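You operate a simulated robot arm through the tools that you are given. There is no shell and no other tool.

You run a simulated robot arm. Do the job below in one go: nothing can be reset, and whatever is moved stays where it is left.

TASK
Put things in order on the top of the grey table. At the end: the white paste tub stands where the red pot stood; the red pot stands on top of the grey box; three of the silver spacers from the top of the grey table are on the blue end plate; whatever was shut is shut again. Leave all else as you found it, and nothing knocked over.

It is judged by the outcome, as a careful person would: the job done as asked, and still so three seconds after it is handed in. It fails if anything else is knocked over, pushed out of place, dropped, spilled or broken.

THE ROBOT
A 7-joint arm with a two-finger parallel gripper, fixed in place. Base frame: the origin is at the foot of the arm, x ahead of it, y to its left, z up; the work surface is at about z = 0.84. Lengths are in m, angles in degrees, forces in N, time in s.
With the tool pointing down near the work surface it reaches from about 0.3 to 0.7 m from the base axis. Its first joint turns from -66.0 to 66.0 degrees. Payload 1.57 kg.
The tool frame sits at the grasp point between the pads (the TCP): z along the fingers, y along the line on which they close. The tips reach 0.03 m beyond it. The gripper opens to 0.11 m. The fingers are 0.024 m wide and 0.012 m thick; the gripper's body (0.048 by 0.112 m) begins 0.078 m behind the TCP.
Orientation is that of the tool frame in the base frame, as a unit quaternion [x, y, z, w]. With the fingers straight down and closing along the base's y, the tool's x points along the base's -x, its y along +y and its z along -z.

THE INTERFACE
- The arm moves only by the tool nudge_tool. Its argument "plan" is one flat list of numbers, 7 for each row, row after row: the shift along the base's x, y, z in m, then the turn, a rotation vector about the base's x, y, z in degrees, then the closure, from 0 (fully open) to 1 (shut). In form: [dx, dy, dz, wx, wy, wz, grip, dx, dy, dz, wx, wy, wz, grip, ...]. A call has 1 to 20 rows; each row is the pose to reach, as a shift and turn from the pose commanded when the call began. Each row takes 0.2 s and may step no farther than 0.05 m and 8.6 degrees from the row before; otherwise, or with a gripper value out of range, the whole call is refused. A pose out of reach is approached as far as the arm can. The call stops where the force on the tool passes 40 N (or 10 N more than at its start, if that is more) or the arm is blocked; 0.2 s more then pass. Each finger travels about 0.108 m/s and halts on what it meets, pressing with about 22 N; the grip force reading is that of the motor and also rises with nothing between the fingers. The clock runs only during rows and for 0.2 s after the last one: add rows that repeat a pose to give the fingers time. The reply holds the time, the measured pose of the TCP, the force on the tool along the base axes, the opening and the grip force, in the units named above and with some noise, with the torque about the TCP (base axes, N m) and any sound that the robot's microphone picked up.
- Cameras (640 x 400 px; columns grow to the right, rows downward): "scene" is fixed at [0.1724, -0.406, 1.3871]; the picture's right is [0.65, -0.76, 0.00], its down [-0.54, -0.46, -0.70] and it looks along [0.53, 0.45, -0.71] (base axes); focal length 254 px, centre (320, 200). "wrist" rides on the gripper at [0.07, 0.016, -0.141] in the tool frame; the picture's right is [-0.23, 0.97, 0.00], its down [-0.86, -0.20, -0.48] and it looks along [-0.47, -0.11, 0.88] (tool axes); focal length 222 px, centre (320, 200). There is no depth. A picture from a camera that has moved, and an enlarged one, comes with that camera's place and axes in the base frame and with its lens.
- get_image(camera): a new picture of that camera. It takes no simulated time.
- enlarge(camera, box): a new picture of the part [left, top, right, bottom] of that camera's present view, enlarged. It takes no simulated time.
- hand_in(): hands the job in; it is judged then, once.

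Nothing tells you positions but the pictures and the camera data. Unless the task says otherwise, let go and move clear before handing in.

The tools are called after "Call:" as a command line: name --argument value ..., lists and objects as JSON in quotes. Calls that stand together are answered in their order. nudge_tool: Moves the arm, as the interface text tells. Its arguments: {"type":"object","properties":{"plan":{"type":"array"}},"required":["plan"]} The other tools are called the same way: get_image (camera) takes a picture; enlarge (camera, box) takes an enlarged picture of a part of a camera's view; hand_in () hands the job in.

At the start:

```text
t: 0.0
position: [0.3822, -0.0698, 1.1573]
tcp_rot: [0.0, 1.0, 0.0, 0.0]
ft_force: [0.1, -0.3, 0.3]
torque: [-0.03, 0.0, 0.0]
opening: 0.11
grasp_force: 0.0
```

scene: 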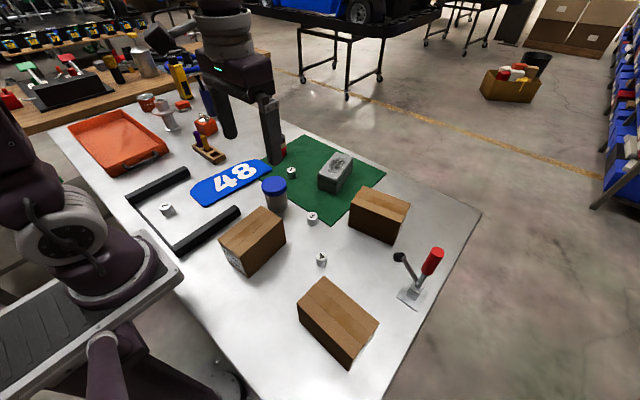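
wrist: 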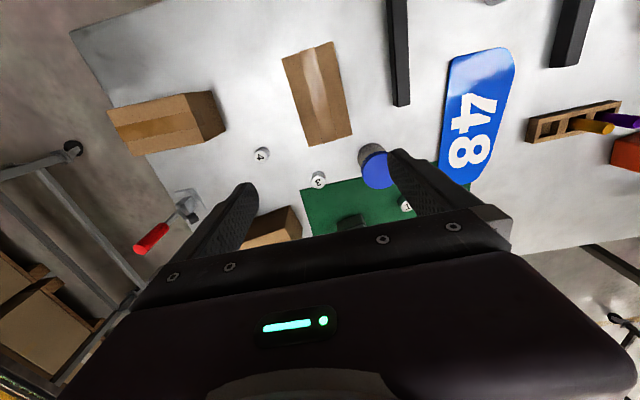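

I see a grey table with a blue end plate marked "48", small numbered silver spacers, a jar with a blue lid, a grey box on a green mat, cardboard boxes, and an orange tray. I'll take closer looks before moving anything.

Call:
enlarge --camera "scene" --box '[120, 80, 280, 180]'

Call:
enlarge --camera "scene" --box '[240, 120, 400, 220]'

Call:
enlarge --camera "scene" --box '[120, 150, 280, 250]'

Call:
enlarge --camera "scene" --box '[210, 180, 450, 330]'

Call:
enlarge --camera "scene" --box '[0, 0, 240, 150]'

Call:
enlarge --camera "wrist" --box '[220, 120, 460, 270]'

```text
4.00 times, centred on (200, 130) of scene
camera zoom: at [0.1724, -0.406, 1.3871], right [0.65, -0.76, 0.0], down [-0.54, -0.46, -0.7], along [0.53, 0.45, -0.71], focal length 1016 px, centre (800, 480)
```

zoom: 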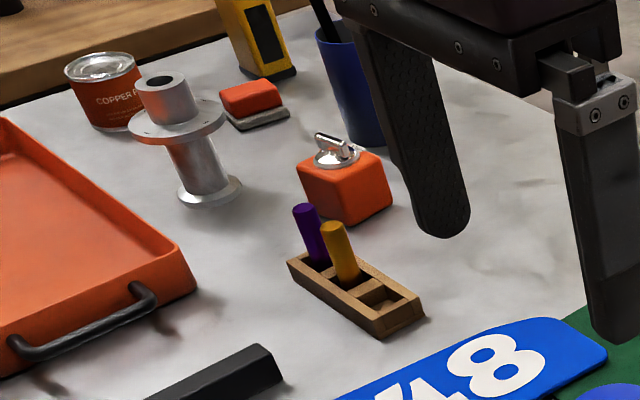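

```text
4.00 times, centred on (320, 170) of scene
camera zoom: at [0.1724, -0.406, 1.3871], right [0.65, -0.76, 0.0], down [-0.54, -0.46, -0.7], along [0.53, 0.45, -0.71], focal length 1016 px, centre (320, 320)
```

zoom: 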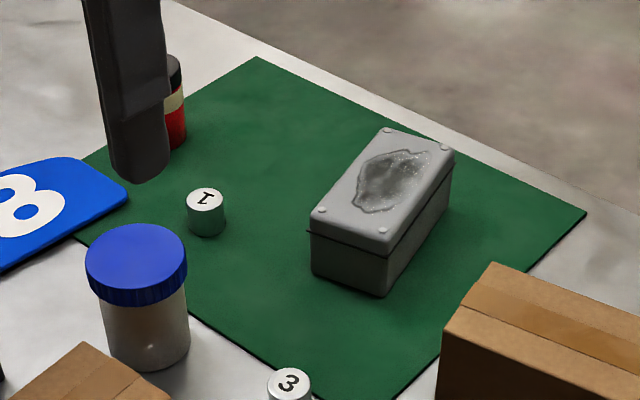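

```text
4.00 times, centred on (200, 200) of scene
camera zoom: at [0.1724, -0.406, 1.3871], right [0.65, -0.76, 0.0], down [-0.54, -0.46, -0.7], along [0.53, 0.45, -0.71], focal length 1016 px, centre (800, 200)
```

zoom: 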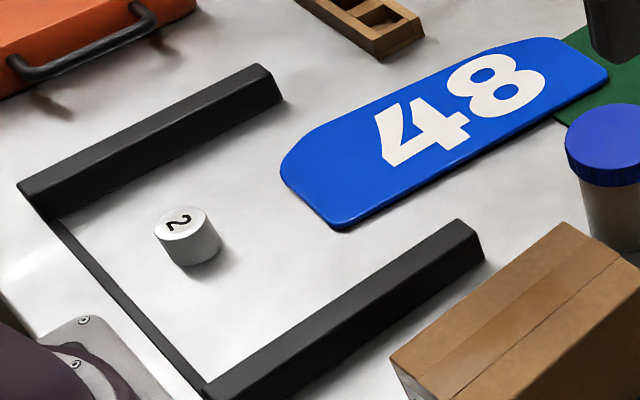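

```text
2.67 times, centred on (330, 255) of scene
camera zoom: at [0.1724, -0.406, 1.3871], right [0.65, -0.76, 0.0], down [-0.54, -0.46, -0.7], along [0.53, 0.45, -0.71], focal length 677 px, centre (293, 53)
```

zoom: 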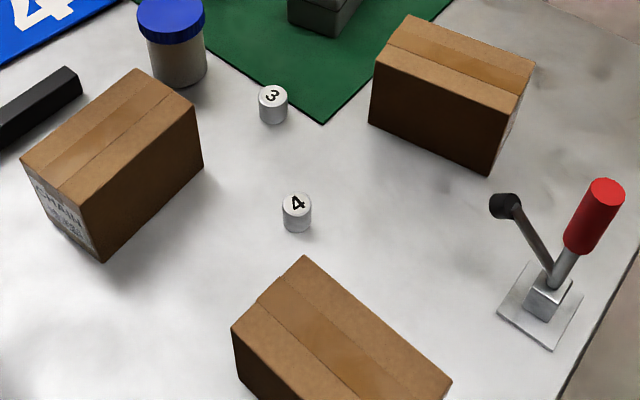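

```text
2.67 times, centred on (120, 75) of scene
camera zoom: at [0.1724, -0.406, 1.3871], right [0.65, -0.76, 0.0], down [-0.54, -0.46, -0.7], along [0.53, 0.45, -0.71], focal length 677 px, centre (853, 533)
```

zoom: 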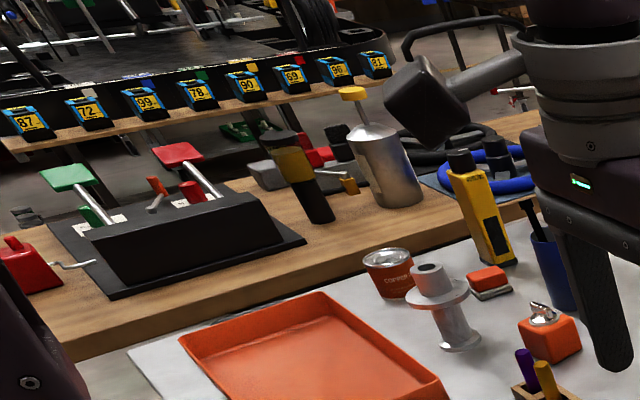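

```text
2.67 times, centred on (340, 195) of wrist
camera zoom: at [0.3127, -0.0523, 1.2977], right [0.23, 0.97, 0.0], down [0.86, -0.2, 0.48], along [0.47, -0.11, -0.88], focal length 592 px, centre (267, 213)
```

zoom: 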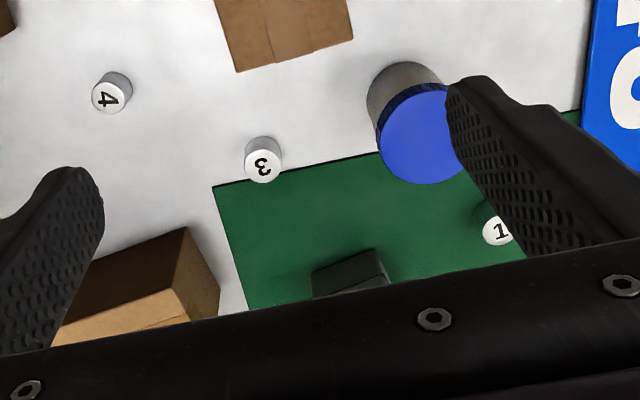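

I see a red can half hidden behind a finger, likely the red pot. I'll move the arm at height to the left so I can see behind it.

Call:
nudge_tool --plan '[0, 0.05, 0, 0, 0, 0, 0, 0, 0.1, 0, 0, 0, 0, 0, 0, 0.15, 0, 0, 0, 0, 0, 0, 0.2, 0, 0, 0, 0, 0, 0, 0.25, 0, 0, 0, 0, 0, 0, 0.25, 0, 0, 0, 0, 0]'

Call:
get_image --camera "scene"

Call:
get_image --camera "wrist"

Call:
enlarge --camera "scene" --box '[180, 100, 340, 200]'

```text
t: 1.4
position: [0.3832, 0.1833, 1.1573]
tcp_rot: [0.001, 1.0, 0.0, 0.0]
ft_force: [0.1, 0.2, 0.0]
torque: [-0.04, -0.03, 0.0]
opening: 0.1101
grasp_force: 0.1
```

```text
taken
```

scene: 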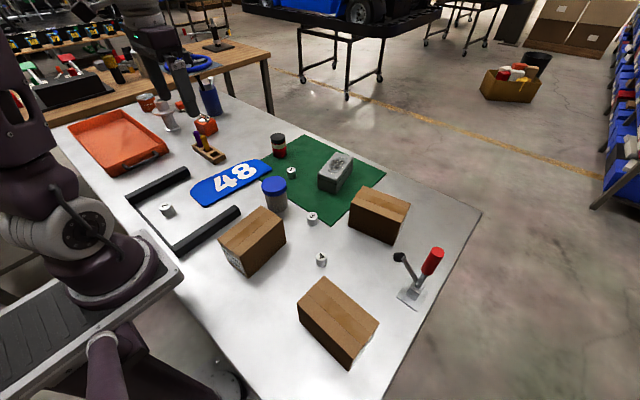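

```text
taken
camera wrist: at [0.3125, 0.2, 1.2979], right [0.23, 0.97, 0.0], down [0.85, -0.2, 0.48], along [0.47, -0.11, -0.88], focal length 222 px, centre (320, 200)
```

wrist: 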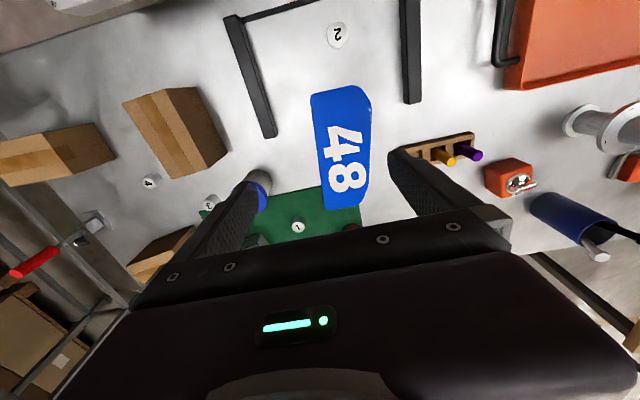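

```text
4.00 times, centred on (260, 150) of scene
camera zoom: at [0.1724, -0.4059, 1.3871], right [0.65, -0.76, 0.0], down [-0.54, -0.46, -0.7], along [0.53, 0.45, -0.71], focal length 1016 px, centre (560, 400)
```

zoom: 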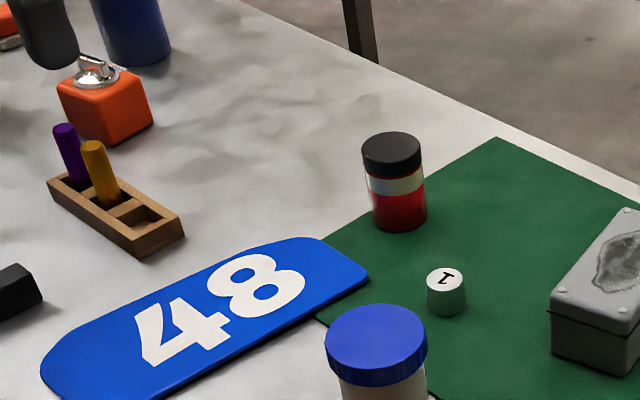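

The red pot (black lid) stands at about (0.66, 0.20), the white tub (blue lid) at about (0.48, 0.02), the grey box at about (0.69, -0.04) and the blue plate centred near (0.46, 0.21). Next I'll hover near the pot for a closer look.

Call:
nudge_tool --plan '[0.04, 0.003, -0.018, 0, 0, 0, 0, 0.08, 0.006, -0.036, 0, 0, 0, 0, 0.12, 0.01, -0.054, 0, 0, 0, 0, 0.16, 0.013, -0.072, 0, 0, 0, 0, 0.2, 0.017, -0.09, 0, 0, 0, 0, 0.237, 0.02, -0.107, 0, 0, 0, 0, 0.237, 0.02, -0.107, 0, 0, 0, 0, 0.237, 0.02, -0.107, 0, 0, 0, 0]'

Call:
get_image --camera "wrist"

Call:
enlarge --camera "scene" --box '[280, 140, 376, 200]'

Call:
get_image --camera "scene"

```text
t: 3.2
position: [0.6205, 0.2029, 1.047]
tcp_rot: [0.0, 1.0, -0.001, 0.0]
ft_force: [-0.5, -0.9, 1.0]
torque: [-0.05, 0.03, 0.0]
opening: 0.1099
grasp_force: 0.0
```

```text
taken
camera wrist: at [0.5497, 0.2182, 1.1882], right [0.23, 0.97, 0.0], down [0.86, -0.2, 0.48], along [0.47, -0.11, -0.88], focal length 222 px, centre (320, 200)
```

wrist: 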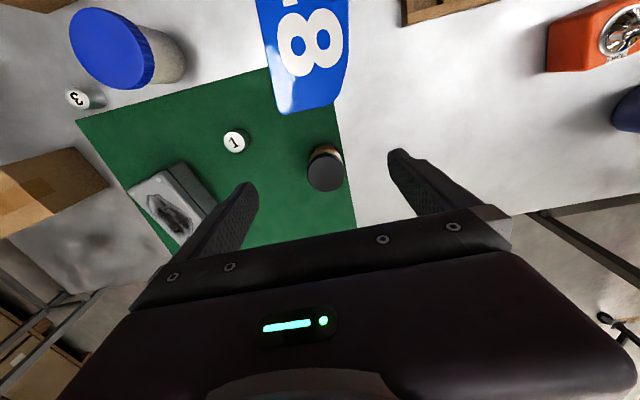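

```text
6.67 times, centred on (328, 170) of scene
camera zoom: at [0.1724, -0.406, 1.3871], right [0.65, -0.76, 0.0], down [-0.54, -0.46, -0.7], along [0.53, 0.45, -0.71], focal length 1693 px, centre (267, 400)
```

zoom: 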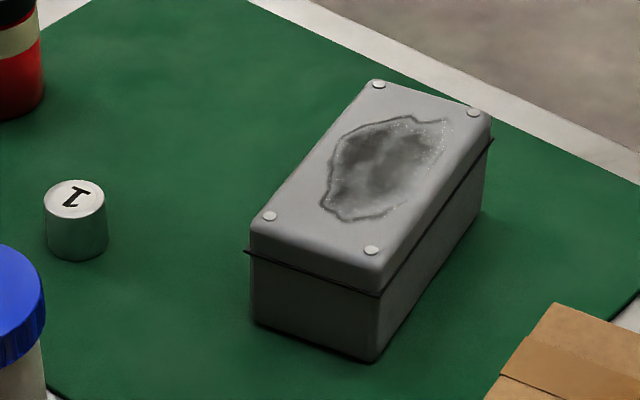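

```text
taken
```

scene: 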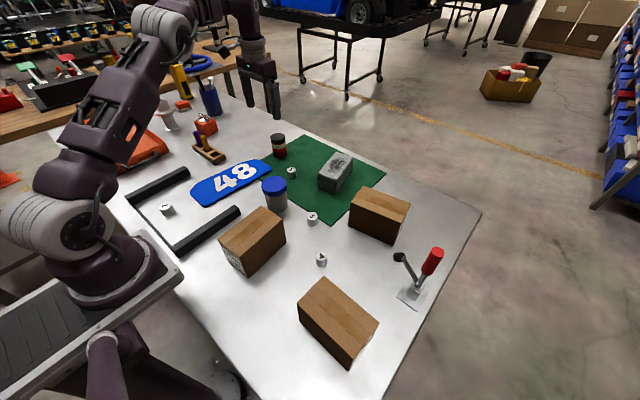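

The pot's lid projects to about (0.658, 0.201) from the wrist camera, agreeing with the scene camera. The grey box top has a dark patch, so I'll enlarge those views.

Call:
enlarge --camera "wrist" --box '[100, 120, 260, 220]'

Call:
enlarge --camera "wrist" --box '[260, 110, 420, 210]'

Call:
enlarge --camera "scene" --box '[255, 120, 303, 150]'

Call:
enlarge --camera "wrist" --box '[60, 0, 220, 100]'

```text
4.00 times, centred on (180, 170) of wrist
camera zoom: at [0.5497, 0.2182, 1.1882], right [0.23, 0.97, 0.0], down [0.86, -0.2, 0.48], along [0.47, -0.11, -0.88], focal length 888 px, centre (880, 320)
```

zoom: 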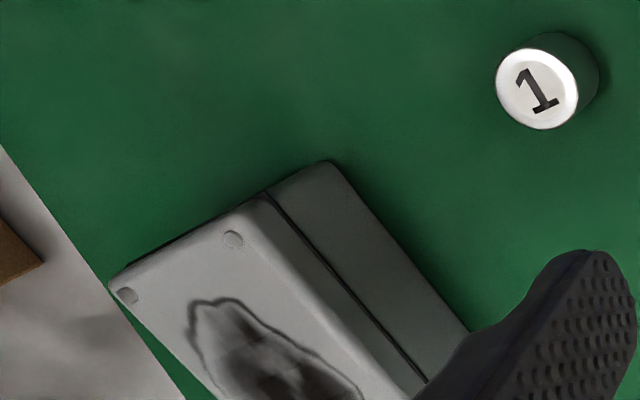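

```text
4.00 times, centred on (340, 160) of wrist
camera zoom: at [0.5497, 0.2182, 1.1882], right [0.23, 0.97, 0.0], down [0.86, -0.2, 0.48], along [0.47, -0.11, -0.88], focal length 888 px, centre (240, 360)
```

zoom: 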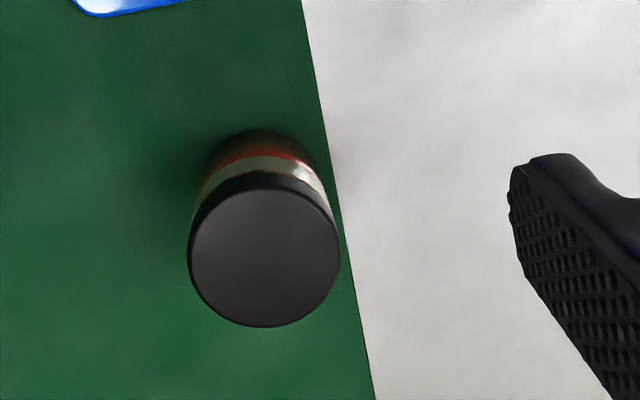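

```text
13.33 times, centred on (279, 135) of scene
camera zoom: at [0.1724, -0.406, 1.3871], right [0.65, -0.76, 0.0], down [-0.54, -0.46, -0.7], along [0.53, 0.45, -0.71], focal length 3385 px, centre (867, 1067)
```

zoom: 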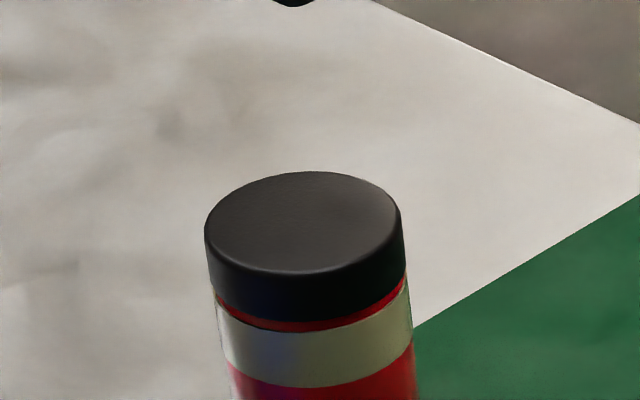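

```text
4.00 times, centred on (140, 50) of wrist
camera zoom: at [0.5497, 0.2182, 1.1882], right [0.23, 0.97, 0.0], down [0.86, -0.2, 0.48], along [0.47, -0.11, -0.88], focal length 888 px, centre (1040, 800)
```

zoom: 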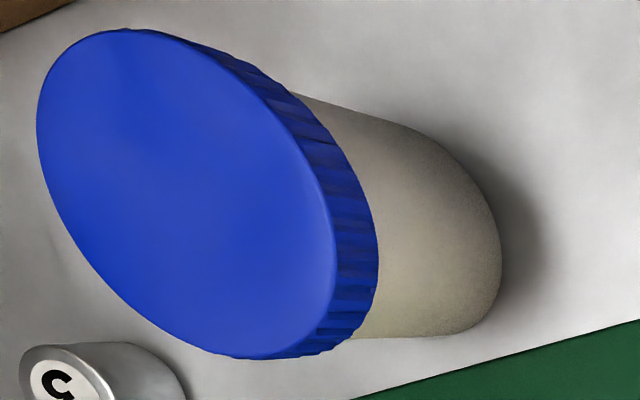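

The pot (about 0.051 m wide, top near z = 0.91) is at about (0.660, 0.201). I'll line up above it and come down in steps with the fingers open on either side of it.

Call:
nudge_tool --plan '[0.02, -0.001, 0, 0, 0, 0, 0, 0.04, -0.001, 0, 0, 0, 0, 0, 0.04, -0.001, -0.04, 0, 0, 0, 0, 0.04, -0.001, -0.08, 0, 0, 0, 0, 0.04, -0.001, -0.08, 0, 0, 0, 0, 0.04, -0.001, -0.08, 0, 0, 0, 0]'

Call:
get_image --camera "wrist"

Call:
enlarge --camera "scene" --box '[220, 80, 348, 160]'

```text
t: 4.6
position: [0.6593, 0.1999, 0.9654]
tcp_rot: [0.001, 1.0, -0.001, -0.001]
ft_force: [-0.3, 0.1, 0.3]
torque: [-0.01, -0.02, 0.05]
opening: 0.1099
grasp_force: 0.1
out of reach, approached as far as the arm can: row 1, 2, 3
```

```text
taken
camera wrist: at [0.5889, 0.2174, 1.1073], right [0.23, 0.97, 0.0], down [0.86, -0.2, 0.48], along [0.47, -0.11, -0.88], focal length 222 px, centre (320, 200)
```

wrist: 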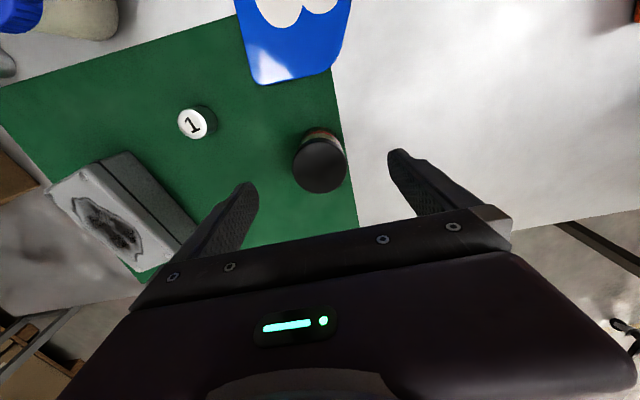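

```text
5.00 times, centred on (284, 120) of scene
camera zoom: at [0.1724, -0.406, 1.3871], right [0.65, -0.76, 0.0], down [-0.54, -0.46, -0.7], along [0.53, 0.45, -0.71], focal length 1269 px, centre (500, 600)
```

zoom: 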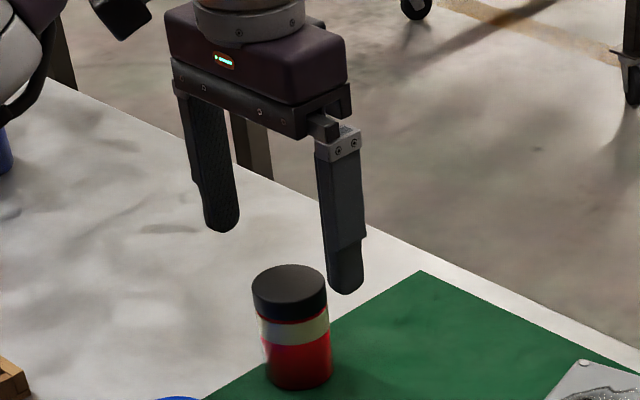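

The gripper is centred over the pot at (0.659, 0.200). I'll go down to grasp height with the fingers open, then check.

Call:
nudge_tool --plan '[0, 0, -0.03, 0, 0, 0, 0, 0, 0, -0.06, 0, 0, 0, 0, 0, 0, -0.085, 0, 0, 0, 0, 0, 0, -0.085, 0, 0, 0, 0]'

Call:
get_image --camera "wrist"

Call:
enlarge --camera "scene" --box '[220, 100, 348, 180]'

```text
t: 5.6
position: [0.6613, 0.1999, 0.8842]
tcp_rot: [0.0, 1.0, 0.0, 0.001]
ft_force: [0.1, -0.3, -0.7]
torque: [-0.01, 0.01, 0.02]
opening: 0.1101
grasp_force: 0.1
```

```text
taken
camera wrist: at [0.5904, 0.2171, 1.0249], right [0.23, 0.97, 0.0], down [0.86, -0.2, 0.48], along [0.47, -0.11, -0.88], focal length 222 px, centre (320, 200)
```

wrist: 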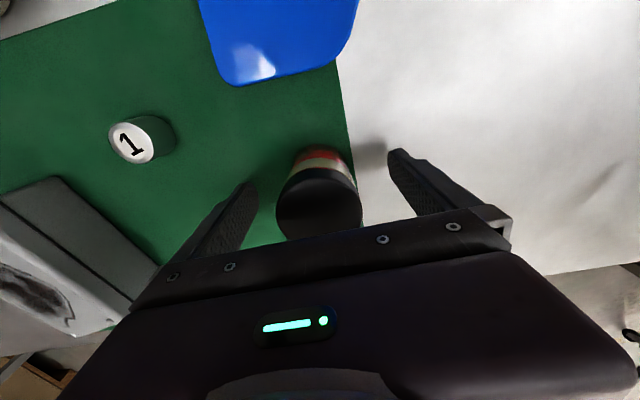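

```text
5.00 times, centred on (284, 140) of scene
camera zoom: at [0.1724, -0.406, 1.3871], right [0.65, -0.76, 0.0], down [-0.54, -0.46, -0.7], along [0.53, 0.45, -0.71], focal length 1269 px, centre (500, 500)
```

zoom: 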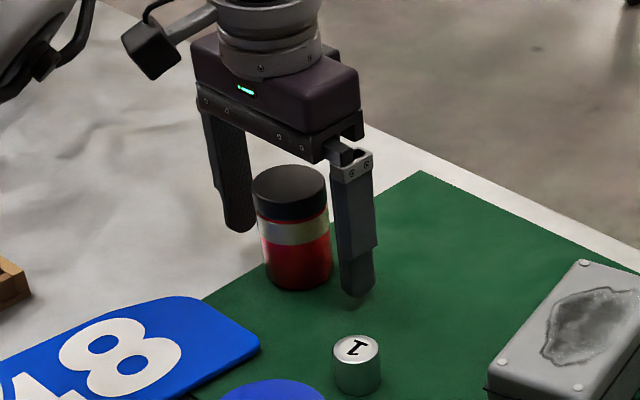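

The fingers straddle the pot with clear room on both sides. I'll nudge slightly and close.

Call:
nudge_tool --plan '[-0.003, 0.001, -0.003, 0, 0, 0, 0, -0.003, 0.001, -0.003, 0, 0, 0, 0.3, -0.003, 0.001, -0.003, 0, 0, 0, 0.45, -0.003, 0.001, -0.003, 0, 0, 0, 0.6, -0.003, 0.001, -0.003, 0, 0, 0, 0.65, -0.003, 0.001, -0.003, 0, 0, 0, 0.65]'

Call:
get_image --camera "wrist"

Call:
enlarge --camera "scene" --box '[220, 100, 348, 180]'

```text
t: 7.0
position: [0.6576, 0.1999, 0.8821]
tcp_rot: [0.0, 1.0, 0.001, 0.0]
ft_force: [0.2, -1.9, 1.3]
torque: [-0.02, -0.01, 0.01]
opening: 0.0497
grasp_force: 22.1
```

```text
taken
camera wrist: at [0.587, 0.2173, 1.0228], right [0.23, 0.97, 0.0], down [0.85, -0.2, 0.48], along [0.47, -0.11, -0.88], focal length 222 px, centre (320, 200)
```

wrist: 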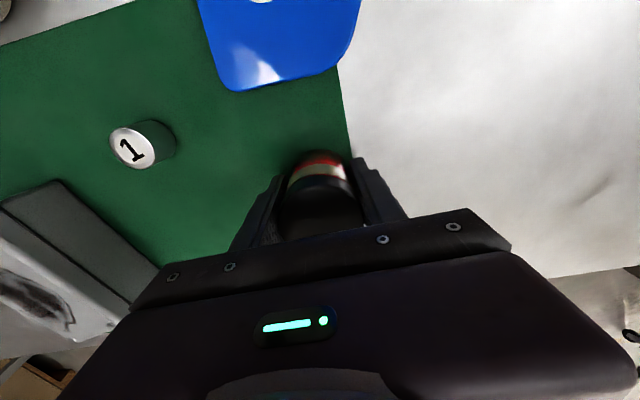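

```text
5.00 times, centred on (284, 140) of scene
camera zoom: at [0.1724, -0.406, 1.3871], right [0.65, -0.76, 0.0], down [-0.54, -0.46, -0.7], along [0.53, 0.45, -0.71], focal length 1269 px, centre (500, 500)
```

zoom: 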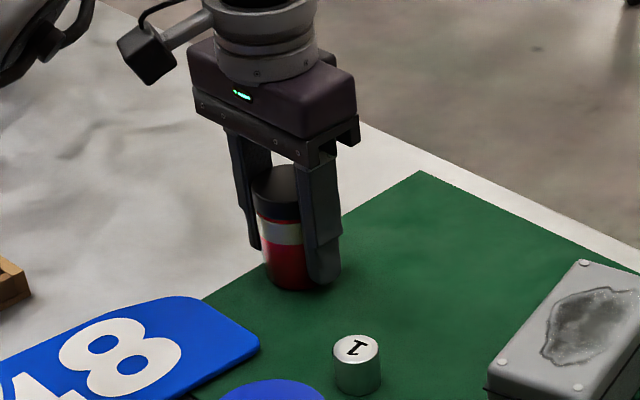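

The pot is gripped (opening 0.050). I'll lift it a little and check that body and lid rise together.

Call:
nudge_tool --plan '[0, 0, 0.005, 0, 0, 0, 0.65, 0, 0, 0.015, 0, 0, 0, 0.65, 0, 0, 0.03, 0, 0, 0, 0.65, 0, 0, 0.03, 0, 0, 0, 0.65]'

Call:
get_image --camera "wrist"

Call:
enlarge --camera "scene" --box '[220, 100, 348, 180]'

```text
t: 8.0
position: [0.6562, 0.2015, 0.9122]
tcp_rot: [0.0, 1.0, 0.0, 0.001]
ft_force: [0.5, -0.7, -0.7]
torque: [-0.02, -0.02, 0.03]
opening: 0.0495
grasp_force: 22.1
```

```text
taken
camera wrist: at [0.5855, 0.2183, 1.0533], right [0.23, 0.97, 0.0], down [0.86, -0.2, 0.48], along [0.47, -0.11, -0.88], focal length 222 px, centre (320, 200)
```

wrist: 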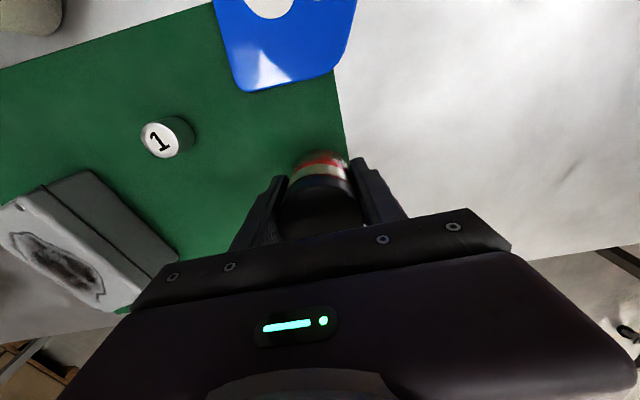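

```text
5.00 times, centred on (284, 140) of scene
camera zoom: at [0.1724, -0.4059, 1.3871], right [0.65, -0.76, 0.0], down [-0.54, -0.46, -0.7], along [0.53, 0.45, -0.71], focal length 1269 px, centre (500, 500)
```

zoom: 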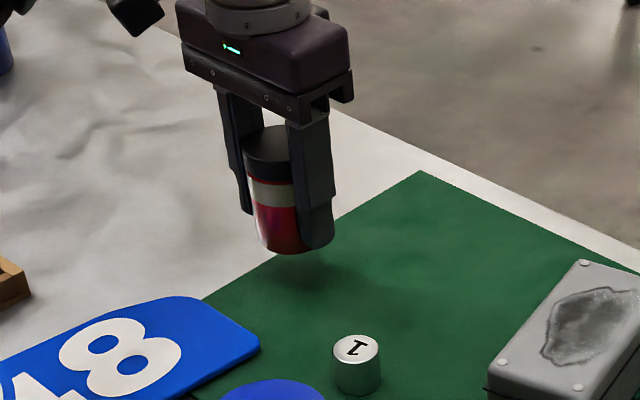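

The pot came up whole. I'll carry it at z ≈ 0.97 over to the grey box and stop above it to look.

Call:
nudge_tool --plan '[0, 0, 0.03, 0, 0, 0, 0.65, 0, 0, 0.055, 0, 0, 0, 0.65, 0.004, -0.035, 0.055, 0, 0, 0, 0.65, 0.008, -0.07, 0.055, 0, 0, 0, 0.65, 0.012, -0.105, 0.055, 0, 0, 0, 0.65, 0.016, -0.14, 0.055, 0, 0, 0, 0.65, 0.02, -0.175, 0.055, 0, 0, 0, 0.65, 0.024, -0.205, 0.055, 0, 0, 0, 0.65, 0.028, -0.23, 0.055, 0, 0, 0, 0.65, 0.028, -0.23, 0.055, 0, 0, 0, 0.65]'

Call:
get_image --camera "wrist"

Call:
enlarge --camera "scene" --box '[260, 100, 420, 200]'

```text
t: 10.2
position: [0.6856, -0.0318, 0.9682]
tcp_rot: [0.0, 1.0, 0.0, 0.001]
ft_force: [-0.2, -0.9, -1.4]
torque: [0.01, -0.05, 0.0]
opening: 0.0496
grasp_force: 21.8
```

```text
taken
camera wrist: at [0.6144, -0.0148, 1.1079], right [0.23, 0.97, 0.0], down [0.86, -0.2, 0.48], along [0.47, -0.11, -0.88], focal length 222 px, centre (320, 200)
```

wrist: 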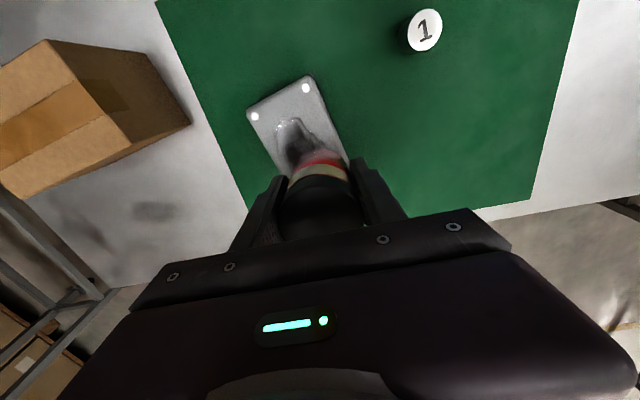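

```text
4.00 times, centred on (340, 150) of scene
camera zoom: at [0.1724, -0.406, 1.3871], right [0.65, -0.76, 0.0], down [-0.54, -0.46, -0.7], along [0.53, 0.45, -0.71], focal length 1016 px, centre (240, 400)
```

zoom: 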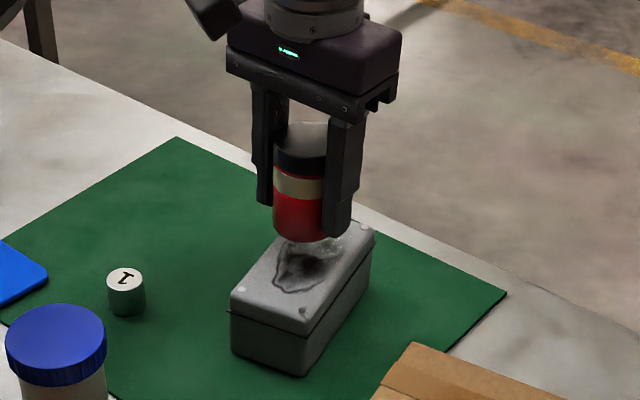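

Matching both cameras puts the box's centre at about (0.680, -0.040) and its top at about z = 0.907. I'll shift over that centre and lower most of the way.

Call:
nudge_tool --plan '[-0.005, -0.008, 0, 0, 0, 0, 0.65, -0.005, -0.008, -0.008, 0, 0, 0, 0.65, -0.005, -0.008, -0.014, 0, 0, 0, 0.65, -0.005, -0.008, -0.014, 0, 0, 0, 0.65]'

Call:
get_image --camera "wrist"

Call:
enlarge --camera "scene" --box '[296, 120, 376, 170]'

```text
t: 11.2
position: [0.6813, -0.0383, 0.9535]
tcp_rot: [0.001, 1.0, 0.0, 0.0]
ft_force: [0.8, -0.6, -0.9]
torque: [-0.01, 0.01, 0.05]
opening: 0.0495
grasp_force: 21.6
```

```text
taken
camera wrist: at [0.6107, -0.0212, 1.0941], right [0.23, 0.97, 0.0], down [0.86, -0.2, 0.48], along [0.47, -0.11, -0.88], focal length 222 px, centre (320, 200)
```

wrist: 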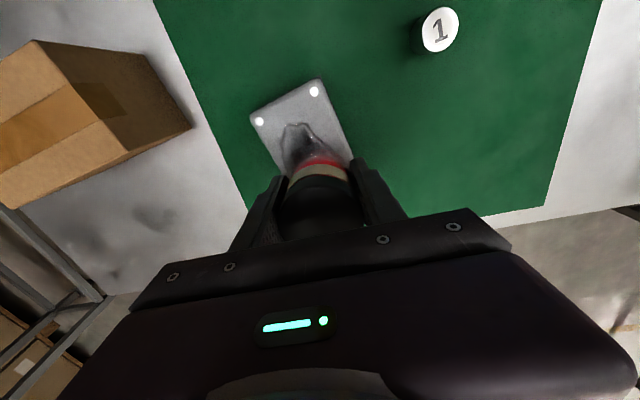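

```text
8.00 times, centred on (336, 145) of scene
camera zoom: at [0.1724, -0.406, 1.3871], right [0.65, -0.76, 0.0], down [-0.54, -0.46, -0.7], along [0.53, 0.45, -0.71], focal length 2031 px, centre (192, 640)
```

zoom: 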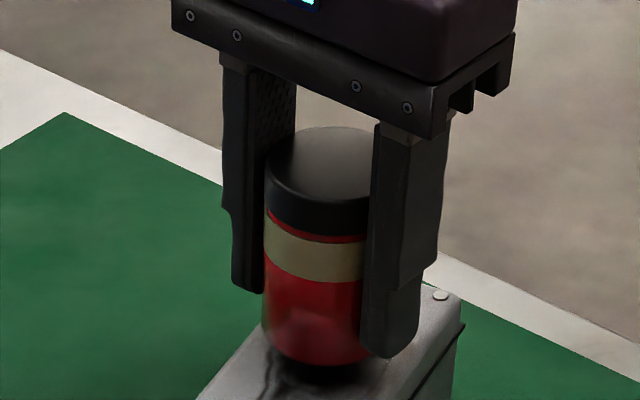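

The pot hangs centred over the box with a few millimetres left. I'll lower in small steps, watching the force.

Call:
nudge_tool --plan '[0, 0, -0.002, 0, 0, 0, 0.65, 0, 0, -0.004, 0, 0, 0, 0.65, 0, 0, -0.005, 0, 0, 0, 0.65]'

Call:
enlarge --camera "scene" --box '[296, 130, 376, 180]'

```text
t: 12.0
position: [0.6798, -0.0377, 0.9464]
tcp_rot: [0.0, 1.0, 0.0, 0.0]
ft_force: [-0.4, 0.1, -1.2]
torque: [0.02, 0.0, -0.03]
opening: 0.0497
grasp_force: 22.6
```

```text
8.00 times, centred on (336, 155) of scene
camera zoom: at [0.1724, -0.406, 1.3871], right [0.65, -0.76, 0.0], down [-0.54, -0.46, -0.7], along [0.53, 0.45, -0.71], focal length 2031 px, centre (192, 560)
```

zoom: 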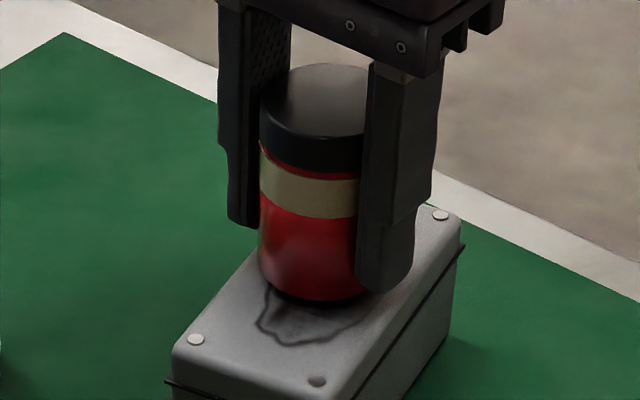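

Still no contact force, and the pot is centred between the four screws. I'll keep lowering gently.

Call:
nudge_tool --plan '[0, 0, -0.001, 0, 0, 0, 0.65, 0, 0, -0.002, 0, 0, 0, 0.65]'

Call:
nudge_tool --plan '[0, 0, -0.001, 0, 0, 0, 0.65, 0, 0, -0.002, 0, 0, 0, 0.65]'

Call:
enlarge --camera "scene" --box '[296, 130, 376, 180]'

```text
t: 12.6
position: [0.6808, -0.0377, 0.9453]
tcp_rot: [-0.001, 1.0, 0.001, 0.0]
ft_force: [-0.2, 0.2, -1.1]
torque: [-0.03, 0.01, 0.02]
opening: 0.0495
grasp_force: 22.0
```

```text
t: 13.2
position: [0.6821, -0.0372, 0.9441]
tcp_rot: [0.0, 1.0, -0.001, 0.001]
ft_force: [-2.9, 1.4, 7.5]
torque: [0.03, 0.09, -0.06]
opening: 0.0496
grasp_force: 21.8
```

```text
8.00 times, centred on (336, 155) of scene
camera zoom: at [0.1722, -0.4059, 1.3871], right [0.65, -0.76, 0.0], down [-0.54, -0.46, -0.7], along [0.53, 0.45, -0.71], focal length 2031 px, centre (192, 560)
```

zoom: 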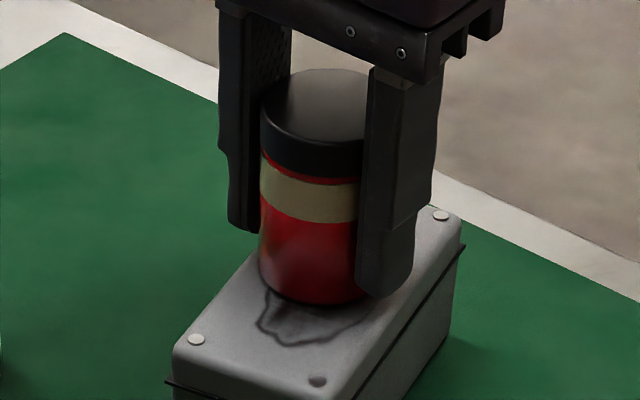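

Contact at about 7.5 N, so the pot rests on the box. I'll open gently and check.

Call:
nudge_tool --plan '[0, 0, 0, 0, 0, 0, 0.5, 0, 0, 0.001, 0, 0, 0, 0.4, 0, 0, 0.001, 0, 0, 0, 0.25, 0, 0, 0.001, 0, 0, 0, 0.25]'

Call:
enlarge --camera "scene" --box '[296, 120, 392, 180]'

Call:
get_image --camera "wrist"

```text
t: 14.2
position: [0.6808, -0.0382, 0.9449]
tcp_rot: [-0.001, 1.0, 0.001, 0.0]
ft_force: [0.4, 0.1, -0.5]
torque: [-0.02, 0.01, -0.01]
opening: 0.0825
grasp_force: 0.0
```

```text
6.67 times, centred on (344, 150) of scene
camera zoom: at [0.1724, -0.406, 1.3871], right [0.65, -0.76, 0.0], down [-0.54, -0.46, -0.7], along [0.53, 0.45, -0.71], focal length 1693 px, centre (160, 533)
```

zoom: 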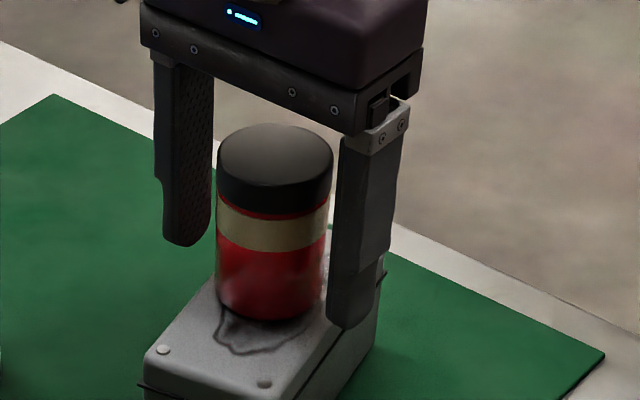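

```text
taken
camera wrist: at [0.61, -0.0201, 1.0851], right [0.23, 0.97, 0.0], down [0.86, -0.2, 0.48], along [0.47, -0.11, -0.88], focal length 222 px, centre (320, 200)
```

wrist: 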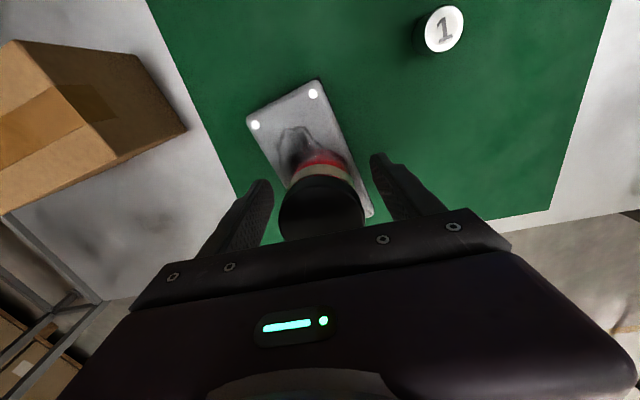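

The pot stands freely on the box. I'll rise, back away, and hover toward the white tub for a look.

Call:
nudge_tool --plan '[0, 0, 0.03, 0, 0, 0, 0.25, 0, 0, 0.05, 0, 0, 0, 0.25, -0.03, 0, 0.07, 0, 0, 0, 0.25, -0.07, 0, 0.09, 0, 0, 0, 0.25, -0.11, 0.01, 0.1, 0, 0, 0, 0.1, -0.15, 0.02, 0.11, 0, 0, 0, 0, -0.19, 0.03, 0.11, 0, 0, 0, 0, -0.22, 0.04, 0.11, 0, 0, 0, 0, -0.22, 0.04, 0.11, 0, 0, 0, 0]'

Call:
get_image --camera "wrist"

Call:
get_image --camera "scene"

```text
t: 16.2
position: [0.4588, 0.0034, 1.0568]
tcp_rot: [0.0, 1.0, 0.0, 0.0]
ft_force: [-0.4, 0.4, 0.3]
torque: [0.02, 0.0, 0.0]
opening: 0.11
grasp_force: 0.1
```

```text
taken
camera wrist: at [0.3876, 0.0207, 1.1988], right [0.23, 0.97, 0.0], down [0.85, -0.2, 0.48], along [0.47, -0.11, -0.88], focal length 222 px, centre (320, 200)
```

wrist: 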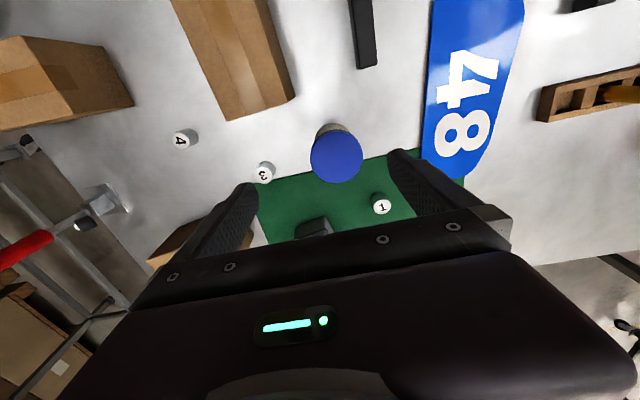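

```text
taken
```

scene: 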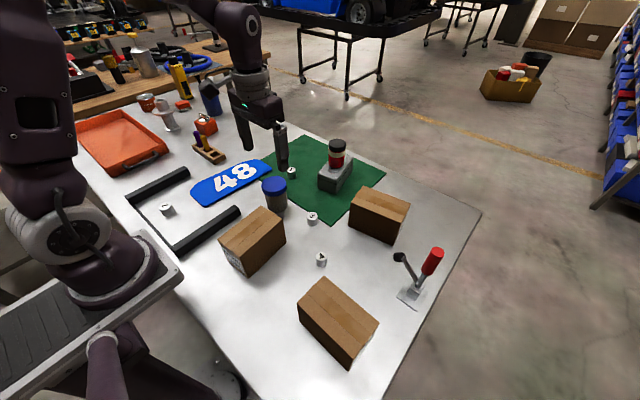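

The pot stands on the box. The white tub's lid centre comes out at about (0.481, 0.021), top near z = 0.92. I'll move over it and come down partway to check.

Call:
nudge_tool --plan '[0.021, 0.018, 0, 0, 0, 0, 0, 0.021, 0.018, -0.035, 0, 0, 0, 0, 0.021, 0.018, -0.07, 0, 0, 0, 0, 0.021, 0.018, -0.09, 0, 0, 0, 0, 0.021, 0.018, -0.09, 0, 0, 0, 0]'

Call:
get_image --camera "wrist"

Call:
enlarge --camera "scene" --box '[210, 120, 338, 200]'

```text
t: 17.4
position: [0.4813, 0.0216, 0.963]
tcp_rot: [-0.001, 1.0, 0.0, 0.0]
ft_force: [0.0, -0.5, 0.7]
torque: [0.0, -0.03, 0.01]
opening: 0.1101
grasp_force: 0.0
```

```text
taken
camera wrist: at [0.4099, 0.039, 1.1047], right [0.23, 0.97, 0.0], down [0.86, -0.2, 0.48], along [0.47, -0.11, -0.88], focal length 222 px, centre (320, 200)
```

wrist: 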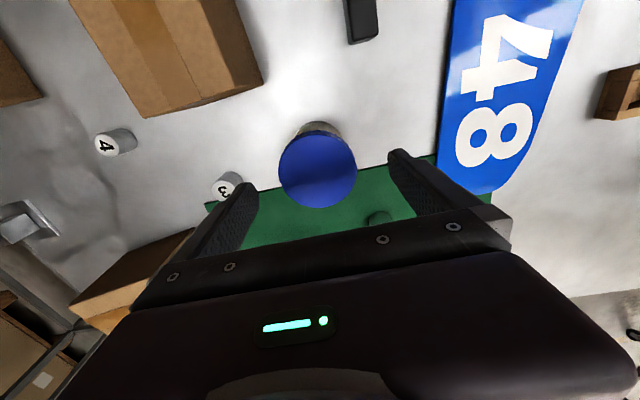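

```text
5.00 times, centred on (274, 160) of scene
camera zoom: at [0.1724, -0.406, 1.3871], right [0.65, -0.76, 0.0], down [-0.54, -0.46, -0.7], along [0.53, 0.45, -0.71], focal length 1269 px, centre (550, 400)
```

zoom: 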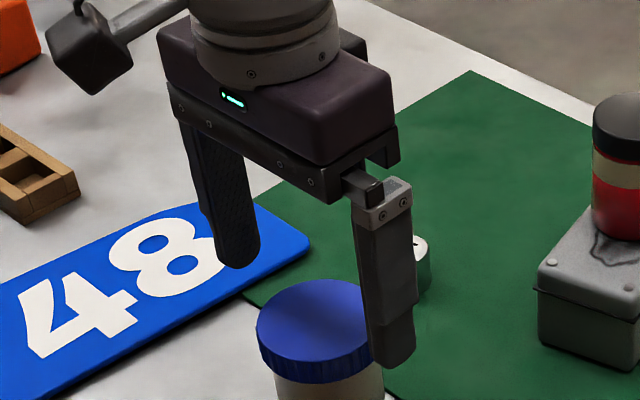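

The tub is centred under the gripper. I'll lower to lid height and close softly.

Call:
nudge_tool --plan '[-0.001, 0, -0.03, 0, 0, 0, 0, -0.001, 0, -0.058, 0, 0, 0, 0, -0.001, 0, -0.058, 0, 0, 0, 0, -0.001, 0, -0.058, 0, 0, 0, 0.2, -0.001, 0, -0.058, 0, 0, 0, 0.35, -0.001, 0, -0.058, 0, 0, 0, 0.45, -0.001, 0, -0.058, 0, 0, 0, 0.5, -0.001, 0, -0.058, 0, 0, 0, 0.5]'

Call:
get_image --camera "wrist"

Call:
enlarge --camera "scene" --box '[210, 140, 338, 220]'

```text
t: 19.2
position: [0.4797, 0.0201, 0.9043]
tcp_rot: [0.0, 1.0, 0.0, 0.0]
ft_force: [-0.2, 1.7, 0.3]
torque: [0.02, 0.0, 0.02]
opening: 0.0653
grasp_force: 21.7
```

```text
taken
camera wrist: at [0.4091, 0.0363, 1.0441], right [0.23, 0.97, 0.0], down [0.86, -0.2, 0.48], along [0.47, -0.11, -0.88], focal length 222 px, centre (320, 200)
```

wrist: 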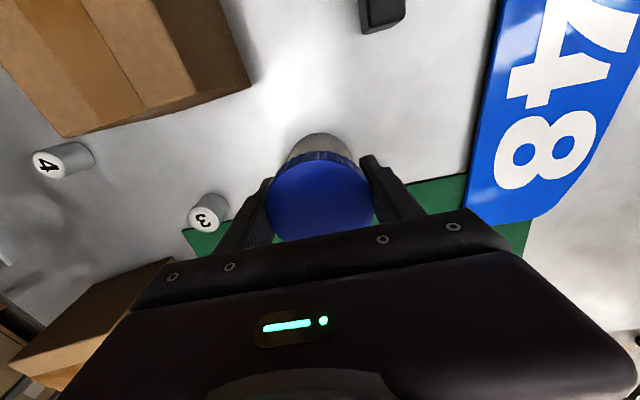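

```text
5.00 times, centred on (274, 180) of scene
camera zoom: at [0.1724, -0.4059, 1.3871], right [0.65, -0.76, 0.0], down [-0.54, -0.46, -0.7], along [0.53, 0.45, -0.71], focal length 1269 px, centre (550, 300)
```

zoom: 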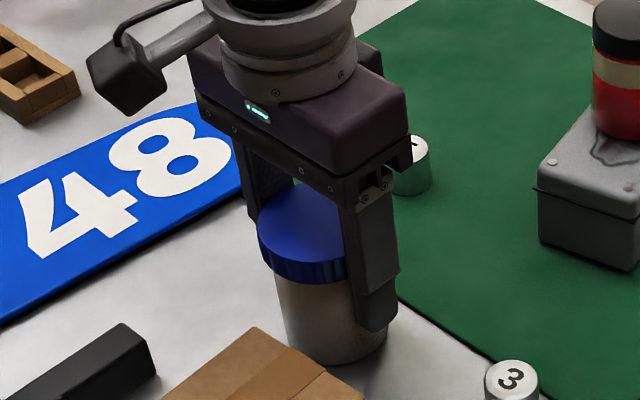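

The lid is held (opening 0.065). I'll raise only 4 mm and see whether the body follows or only the lid.

Call:
nudge_tool --plan '[0, 0, 0.002, 0, 0, 0, 0.5, 0, 0, 0.004, 0, 0, 0, 0.5, 0, 0, 0.004, 0, 0, 0, 0.5]'

Call:
enlarge --camera "wrist" --box '[260, 110, 388, 190]'

Call:
enlarge --camera "scene" --box '[242, 170, 306, 210]'

```text
t: 20.0
position: [0.4814, 0.0196, 0.9099]
tcp_rot: [0.0, 1.0, 0.0, 0.0]
ft_force: [-0.3, -0.4, -2.7]
torque: [-0.02, -0.01, 0.0]
opening: 0.0655
grasp_force: 21.9
```

```text
5.00 times, centred on (324, 150) of wrist
camera zoom: at [0.4097, 0.0368, 1.0505], right [0.23, 0.97, 0.0], down [0.85, -0.2, 0.48], along [0.47, -0.11, -0.88], focal length 1111 px, centre (300, 450)
```

zoom: 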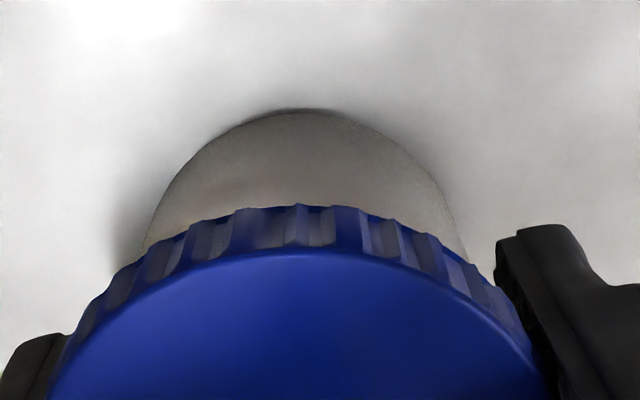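

```text
10.00 times, centred on (274, 190) of scene
camera zoom: at [0.1725, -0.406, 1.3871], right [0.65, -0.76, 0.0], down [-0.54, -0.46, -0.7], along [0.53, 0.45, -0.71], focal length 2539 px, centre (780, 300)
```

zoom: 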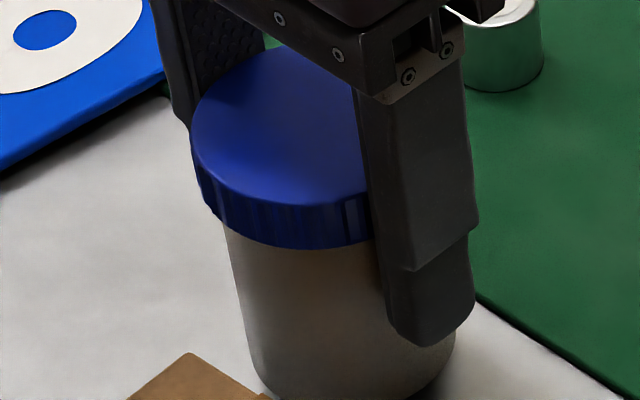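

The load of about 2.5 N suggests the whole tub is coming up. I'll lift a bit more to confirm.

Call:
nudge_tool --plan '[0, 0, 0.01, 0, 0, 0, 0.5, 0, 0, 0.02, 0, 0, 0, 0.5, 0, 0, 0.02, 0, 0, 0, 0.5]'

Call:
get_image --camera "wrist"

Call:
enlarge --camera "scene" --box '[226, 150, 322, 210]'

```text
t: 20.8
position: [0.4813, 0.0214, 0.9301]
tcp_rot: [0.001, 1.0, 0.001, 0.0]
ft_force: [0.4, 0.5, -3.3]
torque: [0.02, 0.0, 0.0]
opening: 0.0652
grasp_force: 22.4
```

```text
taken
camera wrist: at [0.4103, 0.038, 1.0715], right [0.23, 0.97, 0.0], down [0.86, -0.2, 0.48], along [0.47, -0.11, -0.88], focal length 222 px, centre (320, 200)
```

wrist: 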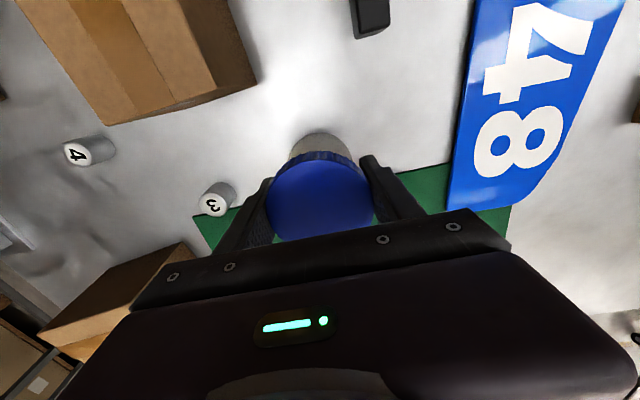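

```text
6.67 times, centred on (274, 180) of scene
camera zoom: at [0.1725, -0.406, 1.3871], right [0.65, -0.76, 0.0], down [-0.54, -0.46, -0.7], along [0.53, 0.45, -0.71], focal length 1693 px, centre (627, 333)
```

zoom: 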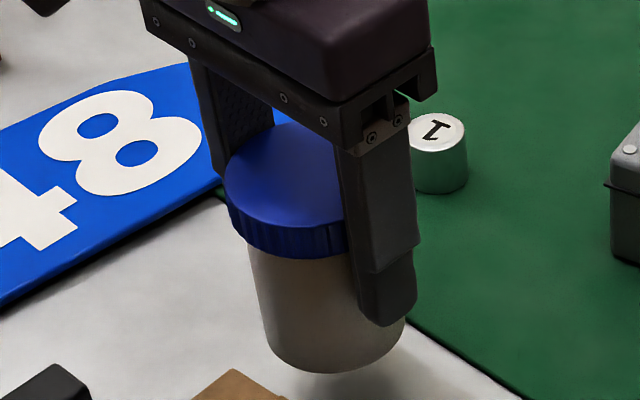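

The whole tub, lid included, hangs from the gripper. I'll lift to z ≈ 0.965 and carry it to the pot's old spot at (0.657, 0.2005).

Call:
nudge_tool --plan '[0, 0, 0.02, 0, 0, 0, 0.5, 0, 0, 0.035, 0, 0, 0, 0.5, 0.022, 0.022, 0.035, 0, 0, 0, 0.5, 0.044, 0.045, 0.035, 0, 0, 0, 0.5, 0.066, 0.067, 0.035, 0, 0, 0, 0.5, 0.088, 0.09, 0.035, 0, 0, 0, 0.5, 0.11, 0.112, 0.035, 0, 0, 0, 0.5, 0.132, 0.134, 0.035, 0, 0, 0, 0.5, 0.154, 0.157, 0.035, 0, 0, 0, 0.5, 0.176, 0.179, 0.035, 0, 0, 0, 0.5, 0.176, 0.179, 0.035, 0, 0, 0, 0.5, 0.176, 0.179, 0.035, 0, 0, 0, 0.5]'

Call:
get_image --camera "wrist"

Call:
enlarge --camera "scene" --box '[220, 90, 348, 170]'

```text
t: 23.4
position: [0.6566, 0.1994, 0.9652]
tcp_rot: [0.001, 1.0, 0.0, 0.0]
ft_force: [0.2, -0.2, -3.3]
torque: [0.01, 0.0, 0.02]
opening: 0.0654
grasp_force: 21.4
```

```text
taken
camera wrist: at [0.5858, 0.2169, 1.1059], right [0.23, 0.97, 0.0], down [0.85, -0.2, 0.48], along [0.47, -0.11, -0.88], focal length 222 px, centre (320, 200)
```

wrist: 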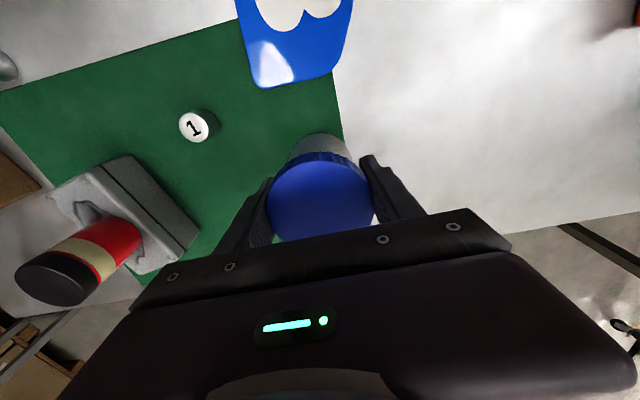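

```text
5.00 times, centred on (284, 130) of scene
camera zoom: at [0.1725, -0.406, 1.3871], right [0.65, -0.76, 0.0], down [-0.54, -0.46, -0.7], along [0.53, 0.45, -0.71], focal length 1269 px, centre (500, 550)
```

zoom: 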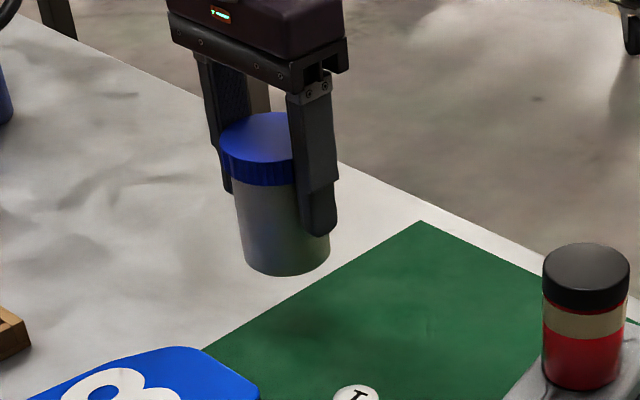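

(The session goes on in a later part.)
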